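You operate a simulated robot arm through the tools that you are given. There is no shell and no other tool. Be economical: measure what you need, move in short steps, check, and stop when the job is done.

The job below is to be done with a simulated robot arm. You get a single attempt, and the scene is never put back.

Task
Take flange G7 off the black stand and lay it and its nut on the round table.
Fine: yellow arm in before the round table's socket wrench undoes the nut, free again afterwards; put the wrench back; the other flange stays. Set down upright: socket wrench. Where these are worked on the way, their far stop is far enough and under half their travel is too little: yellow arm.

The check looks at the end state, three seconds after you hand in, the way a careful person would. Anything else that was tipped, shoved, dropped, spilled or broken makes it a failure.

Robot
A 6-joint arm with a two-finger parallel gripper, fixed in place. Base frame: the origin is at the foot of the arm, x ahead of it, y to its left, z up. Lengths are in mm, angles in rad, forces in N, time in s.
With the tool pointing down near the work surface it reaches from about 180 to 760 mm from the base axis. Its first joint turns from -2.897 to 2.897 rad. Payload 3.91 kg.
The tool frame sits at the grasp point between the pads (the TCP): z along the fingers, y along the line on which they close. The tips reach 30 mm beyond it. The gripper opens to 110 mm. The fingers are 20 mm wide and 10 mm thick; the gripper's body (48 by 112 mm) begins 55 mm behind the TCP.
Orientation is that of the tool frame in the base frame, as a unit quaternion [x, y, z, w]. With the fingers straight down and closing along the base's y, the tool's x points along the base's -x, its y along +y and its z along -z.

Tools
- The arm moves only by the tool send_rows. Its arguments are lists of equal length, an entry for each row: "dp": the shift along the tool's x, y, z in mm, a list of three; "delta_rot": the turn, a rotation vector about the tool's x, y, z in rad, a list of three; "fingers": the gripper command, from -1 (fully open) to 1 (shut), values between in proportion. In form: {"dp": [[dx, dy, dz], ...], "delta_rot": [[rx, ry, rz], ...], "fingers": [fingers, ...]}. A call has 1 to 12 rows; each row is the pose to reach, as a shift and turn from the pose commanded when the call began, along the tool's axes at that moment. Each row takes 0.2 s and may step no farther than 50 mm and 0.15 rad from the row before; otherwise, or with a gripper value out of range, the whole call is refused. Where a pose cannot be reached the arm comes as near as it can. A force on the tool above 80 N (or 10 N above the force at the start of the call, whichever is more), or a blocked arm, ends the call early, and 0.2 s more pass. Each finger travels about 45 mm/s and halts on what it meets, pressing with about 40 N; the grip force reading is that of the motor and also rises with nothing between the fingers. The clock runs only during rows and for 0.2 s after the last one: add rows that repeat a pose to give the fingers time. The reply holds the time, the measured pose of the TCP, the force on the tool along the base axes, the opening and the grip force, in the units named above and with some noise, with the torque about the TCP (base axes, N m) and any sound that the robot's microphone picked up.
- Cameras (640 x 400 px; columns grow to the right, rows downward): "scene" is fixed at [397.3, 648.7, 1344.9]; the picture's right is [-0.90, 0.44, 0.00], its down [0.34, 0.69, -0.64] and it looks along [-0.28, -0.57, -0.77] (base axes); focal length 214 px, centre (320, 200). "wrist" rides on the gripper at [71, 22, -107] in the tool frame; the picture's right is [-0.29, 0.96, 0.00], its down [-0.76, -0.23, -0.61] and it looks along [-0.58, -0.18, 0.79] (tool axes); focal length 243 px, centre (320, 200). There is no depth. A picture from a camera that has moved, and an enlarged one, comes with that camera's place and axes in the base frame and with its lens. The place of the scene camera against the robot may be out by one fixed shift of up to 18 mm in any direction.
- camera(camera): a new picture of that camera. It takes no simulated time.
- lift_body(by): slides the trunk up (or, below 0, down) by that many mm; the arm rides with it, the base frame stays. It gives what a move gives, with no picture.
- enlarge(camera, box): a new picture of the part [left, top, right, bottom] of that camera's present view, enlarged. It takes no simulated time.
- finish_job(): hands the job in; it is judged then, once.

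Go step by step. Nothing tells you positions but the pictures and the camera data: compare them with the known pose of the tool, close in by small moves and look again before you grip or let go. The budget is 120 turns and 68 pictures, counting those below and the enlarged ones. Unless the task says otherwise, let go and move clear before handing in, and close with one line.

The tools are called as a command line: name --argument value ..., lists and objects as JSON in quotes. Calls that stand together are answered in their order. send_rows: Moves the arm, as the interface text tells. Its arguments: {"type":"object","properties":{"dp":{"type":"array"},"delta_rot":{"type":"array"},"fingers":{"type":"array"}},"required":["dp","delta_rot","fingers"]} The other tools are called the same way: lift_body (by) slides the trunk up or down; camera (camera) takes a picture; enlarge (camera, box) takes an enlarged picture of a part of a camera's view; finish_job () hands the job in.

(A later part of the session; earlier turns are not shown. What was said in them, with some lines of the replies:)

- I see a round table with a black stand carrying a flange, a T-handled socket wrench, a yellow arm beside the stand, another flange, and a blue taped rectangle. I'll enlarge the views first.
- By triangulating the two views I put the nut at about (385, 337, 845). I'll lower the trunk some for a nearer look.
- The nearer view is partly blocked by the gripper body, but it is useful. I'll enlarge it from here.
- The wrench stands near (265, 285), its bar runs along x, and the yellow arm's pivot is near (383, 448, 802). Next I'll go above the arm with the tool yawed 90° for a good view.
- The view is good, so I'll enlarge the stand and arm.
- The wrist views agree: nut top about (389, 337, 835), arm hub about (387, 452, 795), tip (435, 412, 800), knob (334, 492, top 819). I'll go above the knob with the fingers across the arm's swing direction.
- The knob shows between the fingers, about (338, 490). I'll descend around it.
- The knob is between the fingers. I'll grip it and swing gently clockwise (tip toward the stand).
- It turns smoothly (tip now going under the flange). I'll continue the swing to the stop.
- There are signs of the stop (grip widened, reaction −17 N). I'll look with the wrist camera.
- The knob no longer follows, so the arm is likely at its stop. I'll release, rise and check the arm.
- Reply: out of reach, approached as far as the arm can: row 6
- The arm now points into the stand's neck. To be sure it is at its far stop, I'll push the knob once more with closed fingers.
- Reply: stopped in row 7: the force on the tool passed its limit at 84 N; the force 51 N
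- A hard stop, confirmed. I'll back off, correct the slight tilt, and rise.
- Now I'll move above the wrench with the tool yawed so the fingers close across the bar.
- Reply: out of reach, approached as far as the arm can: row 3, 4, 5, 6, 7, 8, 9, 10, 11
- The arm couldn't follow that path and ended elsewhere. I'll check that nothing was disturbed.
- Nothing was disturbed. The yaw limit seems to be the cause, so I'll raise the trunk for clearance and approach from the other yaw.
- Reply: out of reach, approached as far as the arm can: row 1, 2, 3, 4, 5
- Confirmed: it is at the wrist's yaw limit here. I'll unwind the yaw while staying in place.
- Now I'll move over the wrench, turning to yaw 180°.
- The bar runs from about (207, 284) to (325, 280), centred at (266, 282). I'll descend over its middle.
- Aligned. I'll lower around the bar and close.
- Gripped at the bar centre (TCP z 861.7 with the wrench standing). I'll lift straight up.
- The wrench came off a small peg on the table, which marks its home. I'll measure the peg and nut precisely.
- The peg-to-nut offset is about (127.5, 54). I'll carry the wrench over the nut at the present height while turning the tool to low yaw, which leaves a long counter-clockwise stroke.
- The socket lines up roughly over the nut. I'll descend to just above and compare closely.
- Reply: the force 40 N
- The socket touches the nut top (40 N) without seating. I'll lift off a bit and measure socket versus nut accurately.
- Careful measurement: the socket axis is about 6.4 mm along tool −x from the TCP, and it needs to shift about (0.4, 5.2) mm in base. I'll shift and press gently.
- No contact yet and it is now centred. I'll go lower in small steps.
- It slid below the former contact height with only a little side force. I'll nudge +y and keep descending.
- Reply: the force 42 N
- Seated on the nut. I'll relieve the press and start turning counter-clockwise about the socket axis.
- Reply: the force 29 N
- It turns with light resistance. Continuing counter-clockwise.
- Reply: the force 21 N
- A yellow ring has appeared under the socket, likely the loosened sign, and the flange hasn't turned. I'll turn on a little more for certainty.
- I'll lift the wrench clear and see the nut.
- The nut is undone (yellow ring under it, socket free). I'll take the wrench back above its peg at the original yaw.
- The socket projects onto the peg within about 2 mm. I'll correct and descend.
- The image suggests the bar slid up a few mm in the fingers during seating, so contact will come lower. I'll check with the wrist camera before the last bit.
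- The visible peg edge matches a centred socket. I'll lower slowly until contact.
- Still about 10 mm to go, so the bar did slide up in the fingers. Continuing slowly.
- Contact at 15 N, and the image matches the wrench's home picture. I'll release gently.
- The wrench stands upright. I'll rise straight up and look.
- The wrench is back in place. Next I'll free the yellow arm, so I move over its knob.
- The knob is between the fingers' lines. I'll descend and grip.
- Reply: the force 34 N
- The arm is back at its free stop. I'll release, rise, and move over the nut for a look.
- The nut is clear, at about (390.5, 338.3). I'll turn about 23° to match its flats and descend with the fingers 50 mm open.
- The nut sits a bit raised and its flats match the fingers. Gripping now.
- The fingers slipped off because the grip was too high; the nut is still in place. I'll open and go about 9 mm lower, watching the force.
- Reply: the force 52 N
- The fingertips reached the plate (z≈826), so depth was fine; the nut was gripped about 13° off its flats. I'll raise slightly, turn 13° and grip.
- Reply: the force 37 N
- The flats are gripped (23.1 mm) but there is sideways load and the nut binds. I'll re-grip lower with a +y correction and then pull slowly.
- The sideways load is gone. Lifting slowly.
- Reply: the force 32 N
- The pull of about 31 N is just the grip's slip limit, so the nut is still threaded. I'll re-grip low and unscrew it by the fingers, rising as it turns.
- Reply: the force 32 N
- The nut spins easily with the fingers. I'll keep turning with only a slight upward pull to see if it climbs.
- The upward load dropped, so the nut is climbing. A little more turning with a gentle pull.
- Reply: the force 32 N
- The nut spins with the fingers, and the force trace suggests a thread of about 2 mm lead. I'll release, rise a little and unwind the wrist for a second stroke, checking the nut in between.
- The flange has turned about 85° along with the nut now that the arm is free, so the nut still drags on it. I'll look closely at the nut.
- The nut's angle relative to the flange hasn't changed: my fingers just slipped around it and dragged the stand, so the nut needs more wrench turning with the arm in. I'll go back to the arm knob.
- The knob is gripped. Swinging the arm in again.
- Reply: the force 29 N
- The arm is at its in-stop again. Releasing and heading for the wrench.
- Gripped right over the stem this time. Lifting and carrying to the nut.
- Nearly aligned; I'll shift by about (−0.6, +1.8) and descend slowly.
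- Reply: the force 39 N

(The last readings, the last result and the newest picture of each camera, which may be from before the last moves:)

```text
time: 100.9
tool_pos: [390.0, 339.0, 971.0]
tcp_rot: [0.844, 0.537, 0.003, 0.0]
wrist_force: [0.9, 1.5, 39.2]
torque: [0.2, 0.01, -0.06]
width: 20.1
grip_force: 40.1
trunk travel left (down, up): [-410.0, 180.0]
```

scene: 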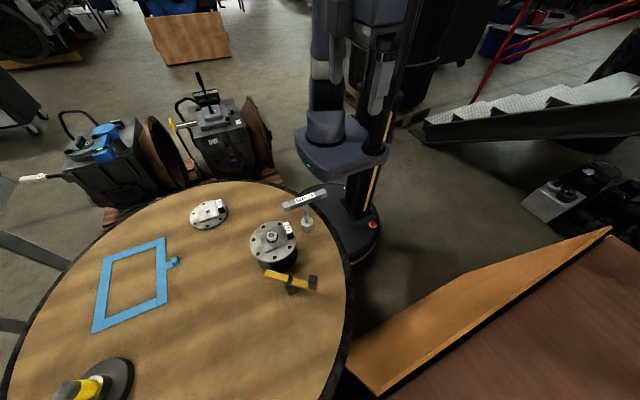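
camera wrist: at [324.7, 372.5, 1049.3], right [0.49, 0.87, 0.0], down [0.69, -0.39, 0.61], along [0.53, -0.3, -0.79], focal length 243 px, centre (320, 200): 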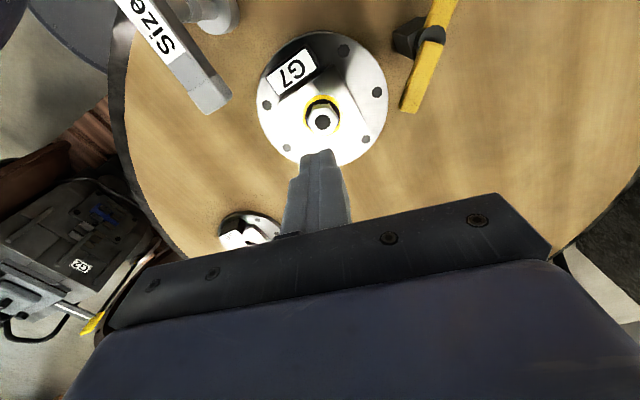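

It's resting on the nut with the hex 30° out of phase. I'll ease off, rotate 30° counter-clockwise and press again.

send_rows --dp '[[0, 0, -4], [0, 0, -4], [0, 0, -4], [0, 0, -4], [0, 0, -4], [0, 0, 0], [0, 0, 3], [0, 0, 6], [0, 0, 6]]' --delta_rot '[[0, 0, -0.13], [0, 0, -0.26], [0, 0, -0.39], [0, 0, -0.524], [0, 0, -0.524], [0, 0, -0.524], [0, 0, -0.524], [0, 0, -0.524], [0, 0, -0.524]]' --fingers '[1, 1, 1, 1, 1, 1, 1, 1, 1]'

enlarge --camera "scene" --box '[250, 205, 310, 255]'

```text
time: 102.9
tool_pos: [389.1, 339.0, 965.8]
tcp_rot: [0.676, 0.737, 0.003, 0.0]
wrist_force: [2.3, -0.3, 41.1]
torque: [-0.12, -0.07, -0.04]
width: 19.5
grip_force: 39.7
trunk travel left (down, up): [-410.0, 180.0]
```

```text
8.00 times, centred on (280, 230) of scene
camera zoom: at [397.3, 648.7, 1344.9], right [-0.9, 0.44, 0.0], down [0.34, 0.69, -0.64], along [-0.28, -0.57, -0.77], focal length 1716 px, centre (640, -40)
```

zoom: 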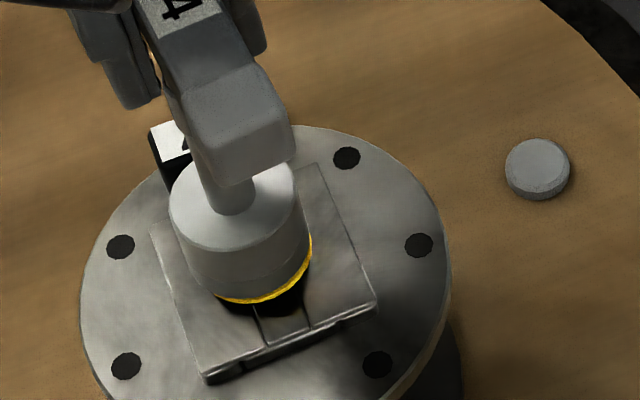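

Seated again; the shadow under the yellow collar shows the nut unit did rise, so it's a slow thread. I'll turn on counter-clockwise, easing upward as it climbs.

send_rows --dp '[[0, 0, -2], [0, 0, -2], [0, 0, -2], [0, 0, -2.3], [0, 0, -2.3], [0, 0, -2.6], [0, 0, -2.6], [0, 0, -3], [0, 0, -3], [0, 0, -3], [0, 0, -3.3], [0, 0, -3.3]]' --delta_rot '[[0, 0, -0.14], [0, 0, -0.28], [0, 0, -0.42], [0, 0, -0.56], [0, 0, -0.7], [0, 0, -0.84], [0, 0, -0.98], [0, 0, -1.12], [0, 0, -1.26], [0, 0, -1.4], [0, 0, -1.54], [0, 0, -1.68]]' --fingers '[1, 1, 1, 1, 1, 1, 1, 1, 1, 1, 1, 1]'

```text
time: 105.5
tool_pos: [391.9, 339.6, 967.9]
tcp_rot: [-0.099, 0.995, 0.002, 0.002]
wrist_force: [0.7, 5.9, 31.0]
torque: [0.71, -0.24, -0.04]
width: 19.7
grip_force: 39.8
trunk travel left (down, up): [-410.0, 180.0]
```

It is climbing (load stays although I eased 3 mm). Continuing.

send_rows --dp '[[0, 0, -1], [0, 0, -1], [0, 0, -1.2], [0, 0, -1.5], [0, 0, -1.8], [0, 0, -2], [0, 0, -2.3], [0, 0, -2.6], [0, 0, -2.8], [0, 0, -3], [0, 0, -3.3], [0, 0, -3.5]]' --delta_rot '[[0, 0, -0.14], [0, 0, -0.28], [0, 0, -0.42], [0, 0, -0.56], [0, 0, -0.7], [0, 0, -0.84], [0, 0, -0.98], [0, 0, -1.12], [0, 0, -1.26], [0, 0, -1.4], [0, 0, -1.54], [0, 0, -1.68]]' --fingers '[1, 1, 1, 1, 1, 1, 1, 1, 1, 1, 1, 1]'

enlarge --camera "scene" --box '[250, 205, 310, 255]'

```text
time: 108.1
tool_pos: [390.7, 338.5, 970.0]
tcp_rot: [0.805, -0.593, 0.0, 0.001]
wrist_force: [0.2, 0.1, -3.2]
torque: [0.0, 0.04, -2.85]
width: 35.6
grip_force: 39.8
trunk travel left (down, up): [-410.0, 180.0]
```

```text
8.00 times, centred on (280, 230) of scene
camera zoom: at [397.3, 648.7, 1344.9], right [-0.9, 0.44, 0.0], down [0.34, 0.69, -0.64], along [-0.28, -0.57, -0.77], focal length 1716 px, centre (640, -40)
```

zoom: 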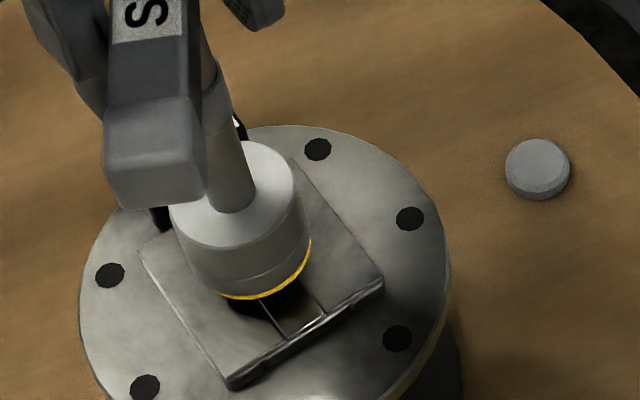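

The bar twisted in the grip: the nut met a hard turning stop (2.85 N m). I'll turn the tool back about 32° to realign with the bar, then lift to inspect.

send_rows --dp '[[0, 0, 0], [0, 0, 0], [0, 0, 0], [0, 0, 0], [0, 0, 0], [0, 0, 0]]' --delta_rot '[[0, 0, 0.14], [0, 0, 0.28], [0, 0, 0.42], [0, 0, 0.54], [0, 0, 0.56], [0, 0, 0.56]]' --fingers '[1, 1, 1, 1, 1, 1]'

```text
time: 109.5
tool_pos: [390.7, 339.5, 970.9]
tcp_rot: [-0.61, 0.793, 0.0, 0.0]
wrist_force: [-0.3, -0.1, -2.5]
torque: [0.01, -0.04, -0.48]
width: 21.2
grip_force: 39.9
trunk travel left (down, up): [-410.0, 180.0]
```

send_rows --dp '[[0, 0, 0], [0, 0, 0], [0, 0, -8], [0, 0, -18], [0, 0, -32], [0, 0, -32]]' --delta_rot '[[0, 0, 0.05], [0, 0, 0.1], [0, 0, 0.1], [0, 0, 0.1], [0, 0, 0.1], [0, 0, 0.1]]' --fingers '[1, 1, 1, 1, 1, 1]'

enlarge --camera "scene" --box '[240, 190, 320, 260]'

```text
time: 110.9
tool_pos: [392.2, 338.7, 1003.5]
tcp_rot: [-0.571, 0.821, -0.001, 0.0]
wrist_force: [-0.6, -0.4, -3.6]
torque: [0.01, 0.01, -0.02]
width: 19.5
grip_force: 40.2
trunk travel left (down, up): [-410.0, 180.0]
```

```text
5.71 times, centred on (280, 225) of scene
camera zoom: at [397.3, 648.7, 1344.9], right [-0.9, 0.44, 0.0], down [0.34, 0.69, -0.64], along [-0.28, -0.57, -0.77], focal length 1226 px, centre (549, 57)
```

zoom: 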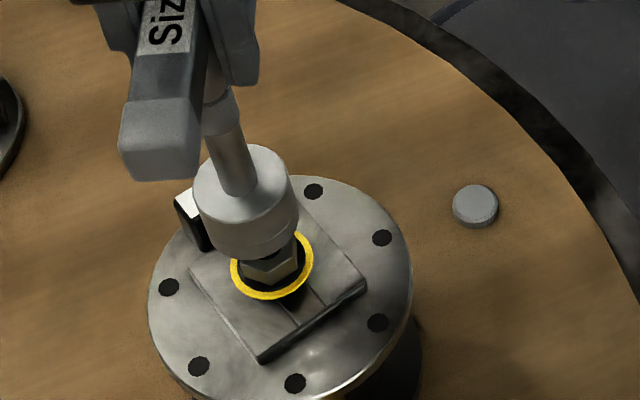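

I'll return the wrench to its peg now (few pictures remain, so I rely on the recorded pose).

send_rows --dp '[[10, 11, 0], [21, 21, 0], [31, 32, 0], [42, 42, 0], [52, 53, 0], [63, 63, 0], [73, 74, 0], [84, 85, 0], [94, 95.1, 0], [94, 95.1, 0], [94, 95.1, 0]]' --delta_rot '[[0, 0, 0.138], [0, 0, 0.276], [0, 0, 0.415], [0, 0, 0.553], [0, 0, 0.691], [0, 0, 0.829], [0, 0, 0.968], [0, 0, 1.106], [0, 0, 1.244], [0, 0, 1.244], [0, 0, 1.244]]' --fingers '[1, 1, 1, 1, 1, 1, 1, 1, 1, 1, 1]'

```text
time: 113.3
tool_pos: [269.0, 282.5, 1001.5]
tcp_rot: [0.016, 1.0, 0.0, -0.001]
wrist_force: [-0.5, -0.6, -2.3]
torque: [0.0, 0.01, -0.01]
width: 19.2
grip_force: 39.9
trunk travel left (down, up): [-410.0, 180.0]
```

send_rows --dp '[[0, 0.7, 30], [0, 0.7, 65], [0, 0.7, 95], [0, 0.7, 115], [0, 0.7, 125], [0, 0.7, 125]]' --delta_rot '[[0, 0, 0], [0, 0, 0], [0, 0, 0], [0, 0, 0], [0, 0, 0], [0, 0, 0]]' --fingers '[1, 1, 1, 1, 1, 1]'

```text
time: 114.7
tool_pos: [269.7, 284.2, 877.1]
tcp_rot: [0.015, 1.0, 0.0, 0.0]
wrist_force: [0.5, 0.3, -3.0]
torque: [-0.01, -0.04, -0.03]
width: 19.4
grip_force: 40.5
trunk travel left (down, up): [-410.0, 180.0]
```

send_rows --dp '[[0, 0, 4], [0, 0, 8], [0, 0, 11], [0, 0, 13], [0, 0, 15], [0, 0, 17], [0, 0, 18]]' --delta_rot '[[0, 0, 0], [0, 0, 0], [0, 0, 0], [0, 0, 0], [0, 0, 0], [0, 0, 0], [0, 0, 0]]' --fingers '[1, 1, 1, 1, 1, 1, 1]'

```text
time: 116.3
tool_pos: [269.0, 286.9, 858.4]
tcp_rot: [0.015, 1.0, 0.0, 0.0]
wrist_force: [-0.4, 0.4, -2.5]
torque: [0.0, 0.0, -0.01]
width: 19.3
grip_force: 40.1
trunk travel left (down, up): [-410.0, 180.0]
```

send_rows --dp '[[0, 0, 1.5], [0, 0, 3], [0, 0, 4], [0, 0, 5], [0, 0, 6], [0, 0, 6]]' --delta_rot '[[0, 0, 0], [0, 0, 0], [0, 0, 0], [0, 0, 0], [0, 0, 0], [0, 0, 0]]' --fingers '[1, 1, 1, 1, 1, 1]'

```text
time: 117.7
tool_pos: [269.3, 284.3, 852.9]
tcp_rot: [0.015, 1.0, 0.0, -0.001]
wrist_force: [-0.5, 0.0, -3.0]
torque: [0.04, -0.02, -0.03]
width: 19.4
grip_force: 39.9
trunk travel left (down, up): [-410.0, 180.0]
```

send_rows --dp '[[0, 0, 1], [0, 0, 2], [0, 0, 3], [0, 0, 4], [0, 0, 5], [0, 0, 5]]' --delta_rot '[[0, 0, 0], [0, 0, 0], [0, 0, 0], [0, 0, 0], [0, 0, 0], [0, 0, 0]]' --fingers '[1, 1, 1, 1, 1, 1]'

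```text
time: 119.1
tool_pos: [268.8, 284.5, 850.4]
tcp_rot: [0.015, 1.0, 0.003, 0.001]
wrist_force: [-3.0, 0.7, 39.3]
torque: [-0.14, -0.06, -0.03]
width: 19.8
grip_force: 39.9
trunk travel left (down, up): [-410.0, 180.0]
```

Contact. I'll ease off, open and rise.

send_rows --dp '[[0, 0, -2], [0, 0, -2], [0, 0, -2], [0, 0, -2], [0, 0, -20], [0, 0, -65], [0, 0, -110]]' --delta_rot '[[0, 0, 0], [0, 0, 0], [0, 0, 0], [0, 0, 0], [0, 0, 0], [0, 0, 0], [0, 0, 0]]' --fingers '[0.4, 0, -0.27, -0.27, -0.27, -0.27, -0.27]'

enlarge --camera "scene" --box '[240, 175, 340, 255]'

```text
time: 120.7
tool_pos: [269.5, 282.4, 957.0]
tcp_rot: [0.015, 1.0, 0.0, 0.0]
wrist_force: [0.6, 0.3, -0.3]
torque: [-0.03, 0.0, 0.0]
width: 69.9
grip_force: 0.1
trunk travel left (down, up): [-410.0, 180.0]
```

```text
5.00 times, centred on (290, 215) of scene
camera zoom: at [397.3, 648.7, 1344.9], right [-0.9, 0.44, 0.0], down [0.34, 0.69, -0.64], along [-0.28, -0.57, -0.77], focal length 1072 px, centre (470, 125)
```

zoom: 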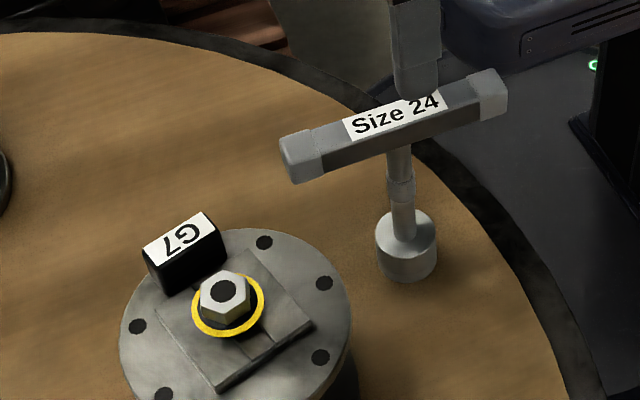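

The wrench is exactly home. Now I'll try the nut again, with the fingers on another pair of flats, away from the G7 block.

send_rows --dp '[[-17, 8.5, 0], [-34, 17, 0], [-51, 25.6, 0], [-68, 34, 0], [-85, 42.7, 0], [-102, 51, 0], [-119.6, 59.8, 0], [-119.6, 59.8, 40], [-119.6, 59.8, 80], [-119.6, 59.8, 98], [-119.6, 59.8, 98]]' --delta_rot '[[0, 0, 0.133], [0, 0, 0.266], [0, 0, 0.399], [0, 0, 0.532], [0, 0, 0.665], [0, 0, 0.798], [0, 0, 0.93], [0, 0, 0.93], [0, 0, 0.93], [0, 0, 0.93], [0, 0, 0.93]]' --fingers '[-0.27, 0, 0.15, 0.25, 0.25, 0.25, 0.25, 0.25, 0.25, 0.25, 0.25]'

```text
time: 123.1
tool_pos: [390.7, 341.7, 860.8]
tcp_rot: [0.461, 0.887, 0.0, 0.0]
wrist_force: [-0.4, 0.1, -0.2]
torque: [0.02, -0.02, 0.02]
width: 41.4
grip_force: 0.0
trunk travel left (down, up): [-410.0, 180.0]
```

send_rows --dp '[[0, 0, 1], [0, 0, 1], [0, 0, 1], [0, 0, 1], [0, 0, 1]]' --delta_rot '[[0, 0, 0], [0, 0, 0], [0, 0, 0], [0, 0, 0], [0, 0, 0]]' --fingers '[0.5, 0.8, 1, 1, 1]'

```text
time: 124.3
tool_pos: [389.3, 341.0, 858.9]
tcp_rot: [0.461, 0.887, -0.001, 0.0]
wrist_force: [-4.5, -4.5, 1.7]
torque: [-0.1, 0.12, -0.05]
width: 26.2
grip_force: 40.0
trunk travel left (down, up): [-410.0, 180.0]
```

send_rows --dp '[[0, 0, -1.5], [0, 0, -3], [0, 0, -4.5], [0, 0, -6], [0, 0, -6]]' --delta_rot '[[0, 0, 0], [0, 0, 0], [0, 0, 0], [0, 0, 0], [0, 0, 0]]' --fingers '[1, 1, 1, 1, 1]'

```text
time: 125.5
tool_pos: [389.9, 341.4, 864.9]
tcp_rot: [0.462, 0.887, 0.0, 0.0]
wrist_force: [0.0, 0.4, -0.7]
torque: [0.01, 0.01, -0.06]
width: 26.1
grip_force: 40.2
trunk travel left (down, up): [-410.0, 180.0]
```

No resistance now and the width holds, so the nut is coming up. Lifting clear.

send_rows --dp '[[0, 0, -10], [0, 0, -25], [0, 0, -50], [0, 0, -50]]' --delta_rot '[[0, 0, 0], [0, 0, 0], [0, 0, 0], [0, 0, 0]]' --fingers '[1, 1, 1, 1]'

```text
time: 126.5
tool_pos: [390.5, 340.1, 914.8]
tcp_rot: [0.462, 0.887, 0.0, 0.0]
wrist_force: [-0.7, -0.2, -1.5]
torque: [0.01, 0.04, 0.0]
width: 26.0
grip_force: 40.1
trunk travel left (down, up): [-410.0, 180.0]
```

The nut is off and held. I'll carry it to a free spot about (480, 245) and lower it.

send_rows --dp '[[-40, 6, -10], [-84, 13, -10], [-128.8, 19.2, -10], [-128.8, 19.2, 30], [-128.8, 19.2, 75], [-128.8, 19.2, 115], [-128.8, 19.2, 145], [-128.8, 19.2, 145]]' --delta_rot '[[0, 0, 0], [0, 0, 0], [0, 0, 0], [0, 0, 0], [0, 0, 0], [0, 0, 0], [0, 0, 0], [0, 0, 0]]' --fingers '[1, 1, 1, 1, 1, 1, 1, 1]'

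```text
time: 128.3
tool_pos: [480.3, 248.8, 768.4]
tcp_rot: [0.461, 0.887, 0.0, 0.001]
wrist_force: [0.2, 0.1, -0.2]
torque: [0.03, 0.0, -0.03]
width: 26.4
grip_force: 40.0
trunk travel left (down, up): [-410.0, 180.0]
```

send_rows --dp '[[0, 0, 4], [0, 0, 7], [0, 0, 10], [0, 0, 12], [0, 0, 14], [0, 0, 16]]' --delta_rot '[[0, 0, 0], [0, 0, 0], [0, 0, 0], [0, 0, 0], [0, 0, 0], [0, 0, 0]]' --fingers '[1, 1, 1, 1, 1, 1]'

```text
time: 129.7
tool_pos: [480.3, 246.6, 753.6]
tcp_rot: [0.462, 0.887, 0.0, 0.0]
wrist_force: [0.3, 0.3, 0.0]
torque: [0.0, -0.01, 0.01]
width: 25.9
grip_force: 39.7
trunk travel left (down, up): [-410.0, 180.0]
```

send_rows --dp '[[0, 0, 1], [0, 0, 2], [0, 0, 3], [0, 0, 3]]' --delta_rot '[[0, 0, 0], [0, 0, 0], [0, 0, 0], [0, 0, 0]]' --fingers '[1, 1, 1, 1]'

```text
time: 130.7
tool_pos: [480.4, 248.1, 750.7]
tcp_rot: [0.462, 0.887, -0.001, 0.0]
wrist_force: [0.1, -0.3, -0.2]
torque: [0.0, 0.01, 0.02]
width: 25.8
grip_force: 40.5
trunk travel left (down, up): [-410.0, 180.0]
```

send_rows --dp '[[0, 0, 1], [0, 0, 2], [0, 0, 3], [0, 0, 4], [0, 0, 5], [0, 0, 5]]' --delta_rot '[[0, 0, 0], [0, 0, 0], [0, 0, 0], [0, 0, 0], [0, 0, 0], [0, 0, 0]]' --fingers '[1, 1, 1, 1, 1, 1]'

```text
time: 132.1
tool_pos: [479.5, 246.4, 750.0]
tcp_rot: [0.462, 0.887, 0.004, 0.002]
wrist_force: [3.4, -4.9, 46.8]
torque: [-0.6, 0.65, 0.12]
width: 26.1
grip_force: 40.1
trunk travel left (down, up): [-410.0, 180.0]
```

On the table. Releasing the nut and rising.

send_rows --dp '[[0, 0, -3.5], [0, 0, -3.5], [0, 0, -3.5], [0, 0, -25], [0, 0, -65], [0, 0, -110], [0, 0, -155], [0, 0, -190]]' --delta_rot '[[0, 0, 0], [0, 0, 0], [0, 0, 0], [0, 0, 0], [0, 0, 0], [0, 0, 0], [0, 0, 0], [0, 0, 0]]' --fingers '[0.3, 0.1, 0.1, 0.1, 0.1, 0.1, 0.1, 0.09]'

```text
time: 133.9
tool_pos: [478.2, 246.3, 937.1]
tcp_rot: [0.463, 0.886, 0.0, 0.001]
wrist_force: [-0.7, 0.0, 0.0]
torque: [0.0, 0.02, -0.01]
width: 50.0
grip_force: 0.0
trunk travel left (down, up): [-410.0, 180.0]
```

Now I'll free the yellow arm again.

send_rows --dp '[[39, 11.5, 0], [78, 23, 0], [117, 34.5, 0], [156, 46, 0], [195, 57.5, 0], [234, 69, 0], [273, 81, 0], [273, 81, 40], [273, 81, 80], [273, 81, 113], [273, 81, 113], [273, 81, 113]]' --delta_rot '[[0, 0, 0.09], [0, 0, 0.18], [0, 0, 0.27], [0, 0, 0.36], [0, 0, 0.45], [0, 0, 0.54], [0, 0, 0.635], [0, 0, 0.635], [0, 0, 0.635], [0, 0, 0.635], [0, 0, 0.635], [0, 0, 0.635]]' --fingers '[0.09, 0.09, 0.09, 0.09, 0.09, 0.09, 0.09, 0.09, 0.09, 0.09, 0.09, 0.6]'

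```text
time: 136.5
tool_pos: [388.5, 518.3, 823.3]
tcp_rot: [0.716, 0.698, -0.001, 0.001]
wrist_force: [1.1, 0.8, -1.2]
torque: [0.0, 0.01, 0.03]
width: 22.4
grip_force: 0.1
trunk travel left (down, up): [-410.0, 180.0]
```

Around the knob. Gripping and swinging the arm out.

send_rows --dp '[[0, 0, 0], [0, 0, 0], [-0.5, -8.5, 0], [-2.2, -17, 0], [-5, -25.1, 0], [-8.6, -32.8, 0], [-13.3, -40, 0], [-19, -46.4, 0], [-25.3, -52.1, 0], [-28.5, -54.4, 0]]' --delta_rot '[[0, 0, 0], [0, 0, 0], [0, 0, -0.13], [0, 0, -0.26], [0, 0, -0.39], [0, 0, -0.52], [0, 0, -0.65], [0, 0, -0.78], [0, 0, -0.91], [0, 0, -0.97]]' --fingers '[0.7, 0.7, 0.7, 0.7, 0.7, 0.7, 0.7, 0.7, 0.7, 0.7]'

```text
time: 138.7
tool_pos: [337.5, 492.5, 822.7]
tcp_rot: [0.309, 0.951, 0.005, 0.0]
wrist_force: [38.5, 23.1, 2.8]
torque: [-0.94, 2.16, -0.88]
width: 21.0
grip_force: 44.8
trunk travel left (down, up): [-410.0, 180.0]
```

The arm is back at its free stop. I'll release, rise and go over the flange.

send_rows --dp '[[0, 2, 0], [0, 2, 0], [0, 2, 0], [0, 2, -45], [0, 2, -90], [0, 2, -135], [-27, -17, -150], [-54, -36, -150], [-81, -55, -150], [-107, -74, -150], [-133.7, -93.3, -150]]' --delta_rot '[[0, 0, 0], [0, 0, 0], [0, 0, 0], [0, 0, 0], [0, 0, 0], [0, 0, 0], [0, 0, 0.138], [0, 0, 0.276], [0, 0, 0.414], [0, 0, 0.552], [0, 0, 0.69]]' --fingers '[0.3, 0, 0, 0, -0.5, -0.6, -0.6, -0.6, -0.6, -0.6, -0.6]'

enlarge --camera "wrist" --box '[240, 30, 420, 170]'

```text
time: 141.1
tool_pos: [388.5, 334.7, 973.2]
tcp_rot: [0.613, 0.79, 0.0, 0.001]
wrist_force: [-0.4, -0.7, 0.6]
torque: [-0.03, 0.01, 0.0]
width: 88.0
grip_force: 0.1
trunk travel left (down, up): [-410.0, 180.0]
```

```text
2.86 times, centred on (330, 100) of wrist
camera zoom: at [390.2, 408.9, 1080.7], right [1.0, -0.04, 0.0], down [-0.03, -0.79, 0.61], along [-0.02, -0.61, -0.79], focal length 693 px, centre (291, 486)
```

zoom: 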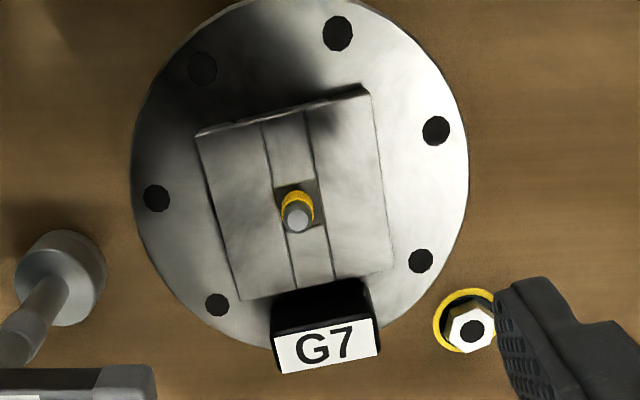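

The nut lies upright on the table, and the flange's square plate (about 59 mm) is clear, rotated about 10°. I'll line the fingers up with its two free sides and descend.

send_rows --dp '[[3.5, 4.1, 20], [3.5, 4.1, 60], [3.5, 4.1, 95], [3.5, 4.1, 115], [3.5, 4.1, 120], [3.5, 4.1, 123], [3.5, 4.1, 126], [3.5, 4.1, 128]]' --delta_rot '[[0, 0, 0.035], [0, 0, 0.07], [0, 0, 0.07], [0, 0, 0.07], [0, 0, 0.07], [0, 0, 0.07], [0, 0, 0.07], [0, 0, 0.07]]' --fingers '[-0.5, -0.5, -0.5, -0.5, -0.5, -0.5, -0.5, -0.5]'

```text
time: 142.9
tool_pos: [391.9, 340.0, 845.4]
tcp_rot: [0.638, 0.77, 0.0, 0.0]
wrist_force: [0.8, 0.2, -0.3]
torque: [0.0, 0.01, 0.0]
width: 82.7
grip_force: 0.0
trunk travel left (down, up): [-410.0, 180.0]
```

send_rows --dp '[[0, 0, 1], [0, 0, 2], [0, 0, 3], [0, 0, 4], [0, 0, 5], [0, 0, 5]]' --delta_rot '[[0, 0, 0], [0, 0, 0], [0, 0, 0], [0, 0, 0], [0, 0, 0], [0, 0, 0]]' --fingers '[-0.5, -0.5, -0.5, -0.5, -0.5, -0.5]'

```text
time: 144.3
tool_pos: [391.0, 339.2, 840.4]
tcp_rot: [0.638, 0.77, 0.001, 0.0]
wrist_force: [-0.3, 0.2, 0.1]
torque: [0.0, 0.01, 0.02]
width: 82.5
grip_force: 0.0
trunk travel left (down, up): [-410.0, 180.0]
```

send_rows --dp '[[0, 0, 0], [0, 0, 0], [0, 0, 0], [0, 0, 0]]' --delta_rot '[[0, 0, 0], [0, 0, 0], [0, 0, 0], [0, 0, 0]]' --fingers '[0, 0.3, 1, 1]'

```text
time: 145.3
tool_pos: [391.0, 339.1, 840.6]
tcp_rot: [0.638, 0.77, 0.0, 0.0]
wrist_force: [-3.0, -2.3, 0.0]
torque: [-0.03, 0.14, 0.01]
width: 59.7
grip_force: 40.7
trunk travel left (down, up): [-410.0, 180.0]
```

The plate is gripped (59.7 mm). Lifting slowly.

send_rows --dp '[[0, 0, -2], [0, 0, -5], [0, 0, -10], [0, 0, -15], [0, 0, -25], [0, 0, -40], [0, 0, -60], [0, 0, -60]]' --delta_rot '[[0, 0, 0], [0, 0, 0], [0, 0, 0], [0, 0, 0], [0, 0, 0], [0, 0, 0], [0, 0, 0], [0, 0, 0]]' --fingers '[1, 1, 1, 1, 1, 1, 1, 1]'

```text
time: 147.1
tool_pos: [391.3, 340.5, 900.6]
tcp_rot: [0.638, 0.77, 0.0, 0.0]
wrist_force: [0.1, -0.3, -6.3]
torque: [0.03, 0.03, 0.01]
width: 59.9
grip_force: 39.8
trunk travel left (down, up): [-410.0, 180.0]
```

The flange is free and held. Carrying it to about (560, 360).

send_rows --dp '[[-3, 42, -8], [-6, 85, -8], [-9, 128, -8], [-11.8, 169.8, -8], [-11.8, 169.8, 30], [-11.8, 169.8, 70], [-11.8, 169.8, 105], [-11.8, 169.8, 120], [-11.8, 169.8, 120]]' --delta_rot '[[0, 0, 0], [0, 0, 0], [0, 0, 0], [0, 0, 0], [0, 0, 0], [0, 0, 0], [0, 0, 0], [0, 0, 0], [0, 0, 0]]' --fingers '[1, 1, 1, 1, 1, 1, 1, 1, 1]'

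```text
time: 149.1
tool_pos: [560.7, 359.4, 780.0]
tcp_rot: [0.638, 0.77, 0.0, 0.0]
wrist_force: [-0.3, -0.1, -5.3]
torque: [0.0, 0.0, 0.01]
width: 59.7
grip_force: 40.0
trunk travel left (down, up): [-410.0, 180.0]
```

send_rows --dp '[[0, 0, 4], [0, 0, 8], [0, 0, 11], [0, 0, 14], [0, 0, 16], [0, 0, 17]]' --delta_rot '[[0, 0, 0], [0, 0, 0], [0, 0, 0], [0, 0, 0], [0, 0, 0], [0, 0, 0]]' --fingers '[1, 1, 1, 1, 1, 1]'

```text
time: 150.5
tool_pos: [560.4, 360.5, 763.7]
tcp_rot: [0.639, 0.769, 0.0, 0.0]
wrist_force: [-0.1, -0.3, -5.3]
torque: [0.03, 0.02, -0.02]
width: 59.6
grip_force: 40.1
trunk travel left (down, up): [-410.0, 180.0]
```

send_rows --dp '[[0, 0, 1.5], [0, 0, 3], [0, 0, 4.5], [0, 0, 6], [0, 0, 7], [0, 0, 7]]' --delta_rot '[[0, 0, 0], [0, 0, 0], [0, 0, 0], [0, 0, 0], [0, 0, 0], [0, 0, 0]]' --fingers '[1, 1, 1, 1, 1, 1]'

```text
time: 151.9
tool_pos: [560.6, 359.4, 755.7]
tcp_rot: [0.638, 0.77, 0.0, 0.0]
wrist_force: [0.5, 0.4, -4.7]
torque: [0.08, 0.02, 0.04]
width: 59.8
grip_force: 39.5
trunk travel left (down, up): [-410.0, 180.0]
```

send_rows --dp '[[0, 0, 1], [0, 0, 2], [0, 0, 3], [0, 0, 4], [0, 0, 4]]' --delta_rot '[[0, 0, 0], [0, 0, 0], [0, 0, 0], [0, 0, 0], [0, 0, 0]]' --fingers '[1, 1, 1, 1, 1]'

```text
time: 153.1
tool_pos: [560.5, 360.2, 753.0]
tcp_rot: [0.638, 0.77, 0.002, 0.0]
wrist_force: [-2.1, 1.2, 9.4]
torque: [-0.84, 0.56, -0.16]
width: 59.9
grip_force: 39.8
trunk travel left (down, up): [-410.0, 180.0]
```

Touching the table. Releasing and rising straight up.

send_rows --dp '[[0, 0, 0], [0, 0, 0], [0, 0, 0], [0, 0, -10], [0, 0, -40], [0, 0, -85], [0, 0, -130], [0, 0, -170], [0, 0, -170]]' --delta_rot '[[0, 0, 0], [0, 0, 0], [0, 0, 0], [0, 0, 0], [0, 0, 0], [0, 0, 0], [0, 0, 0], [0, 0, 0], [0, 0, 0]]' --fingers '[0, -0.3, -0.5, -0.5, -0.5, -0.5, -0.5, -0.5, -0.5]'

```text
time: 155.1
tool_pos: [561.2, 357.9, 922.0]
tcp_rot: [0.639, 0.769, 0.0, 0.0]
wrist_force: [0.0, -0.2, -0.1]
torque: [0.03, -0.01, -0.01]
width: 82.6
grip_force: 0.1
trunk travel left (down, up): [-410.0, 180.0]
```

Clear. I'll draw the arm back and take the last picture.

send_rows --dp '[[0, 0, -15], [-13, -40, -30], [-26, -80, -40], [-40, -120, -40], [-53, -160, -40], [-65, -195, -40]]' --delta_rot '[[0, 0, 0], [0, 0, 0], [0, 0, 0], [0, 0, 0], [0, 0, 0], [0, 0, 0]]' --fingers '[-0.5, -0.5, -0.5, -0.5, -0.5, -0.5]'

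enlarge --camera "scene" --box '[140, 150, 380, 310]'

```text
time: 156.5
tool_pos: [379.4, 258.0, 962.4]
tcp_rot: [0.638, 0.77, 0.0, -0.001]
wrist_force: [-0.4, 0.2, -0.3]
torque: [-0.02, 0.0, 0.03]
width: 82.6
grip_force: 0.1
trunk travel left (down, up): [-410.0, 180.0]
```

```text
2.50 times, centred on (260, 230) of scene
camera zoom: at [397.3, 648.7, 1344.9], right [-0.9, 0.44, 0.0], down [0.34, 0.69, -0.64], along [-0.28, -0.57, -0.77], focal length 536 px, centre (470, 125)
```

zoom: 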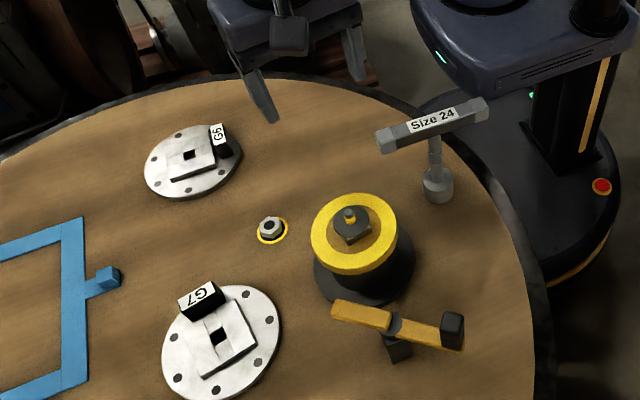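

All is in place: flange G7 and its nut lie flat on the table, the wrench stands on its peg, the yellow arm is free, and G6 is untouched. I'm handing in.

finish_job

```text
The job is handed in.
```

Flange G7 is off the stand and lies on the round table with its nut; the wrench stands upright on its peg, the yellow arm is at its free stop, and G6 hasn't moved. One deviation: after the first wrench turn I freed the arm while the nut was still threaded, and my fingers turned the flange about 90° on the stand. I then put the arm back in to finish undoing the nut with the wrench.
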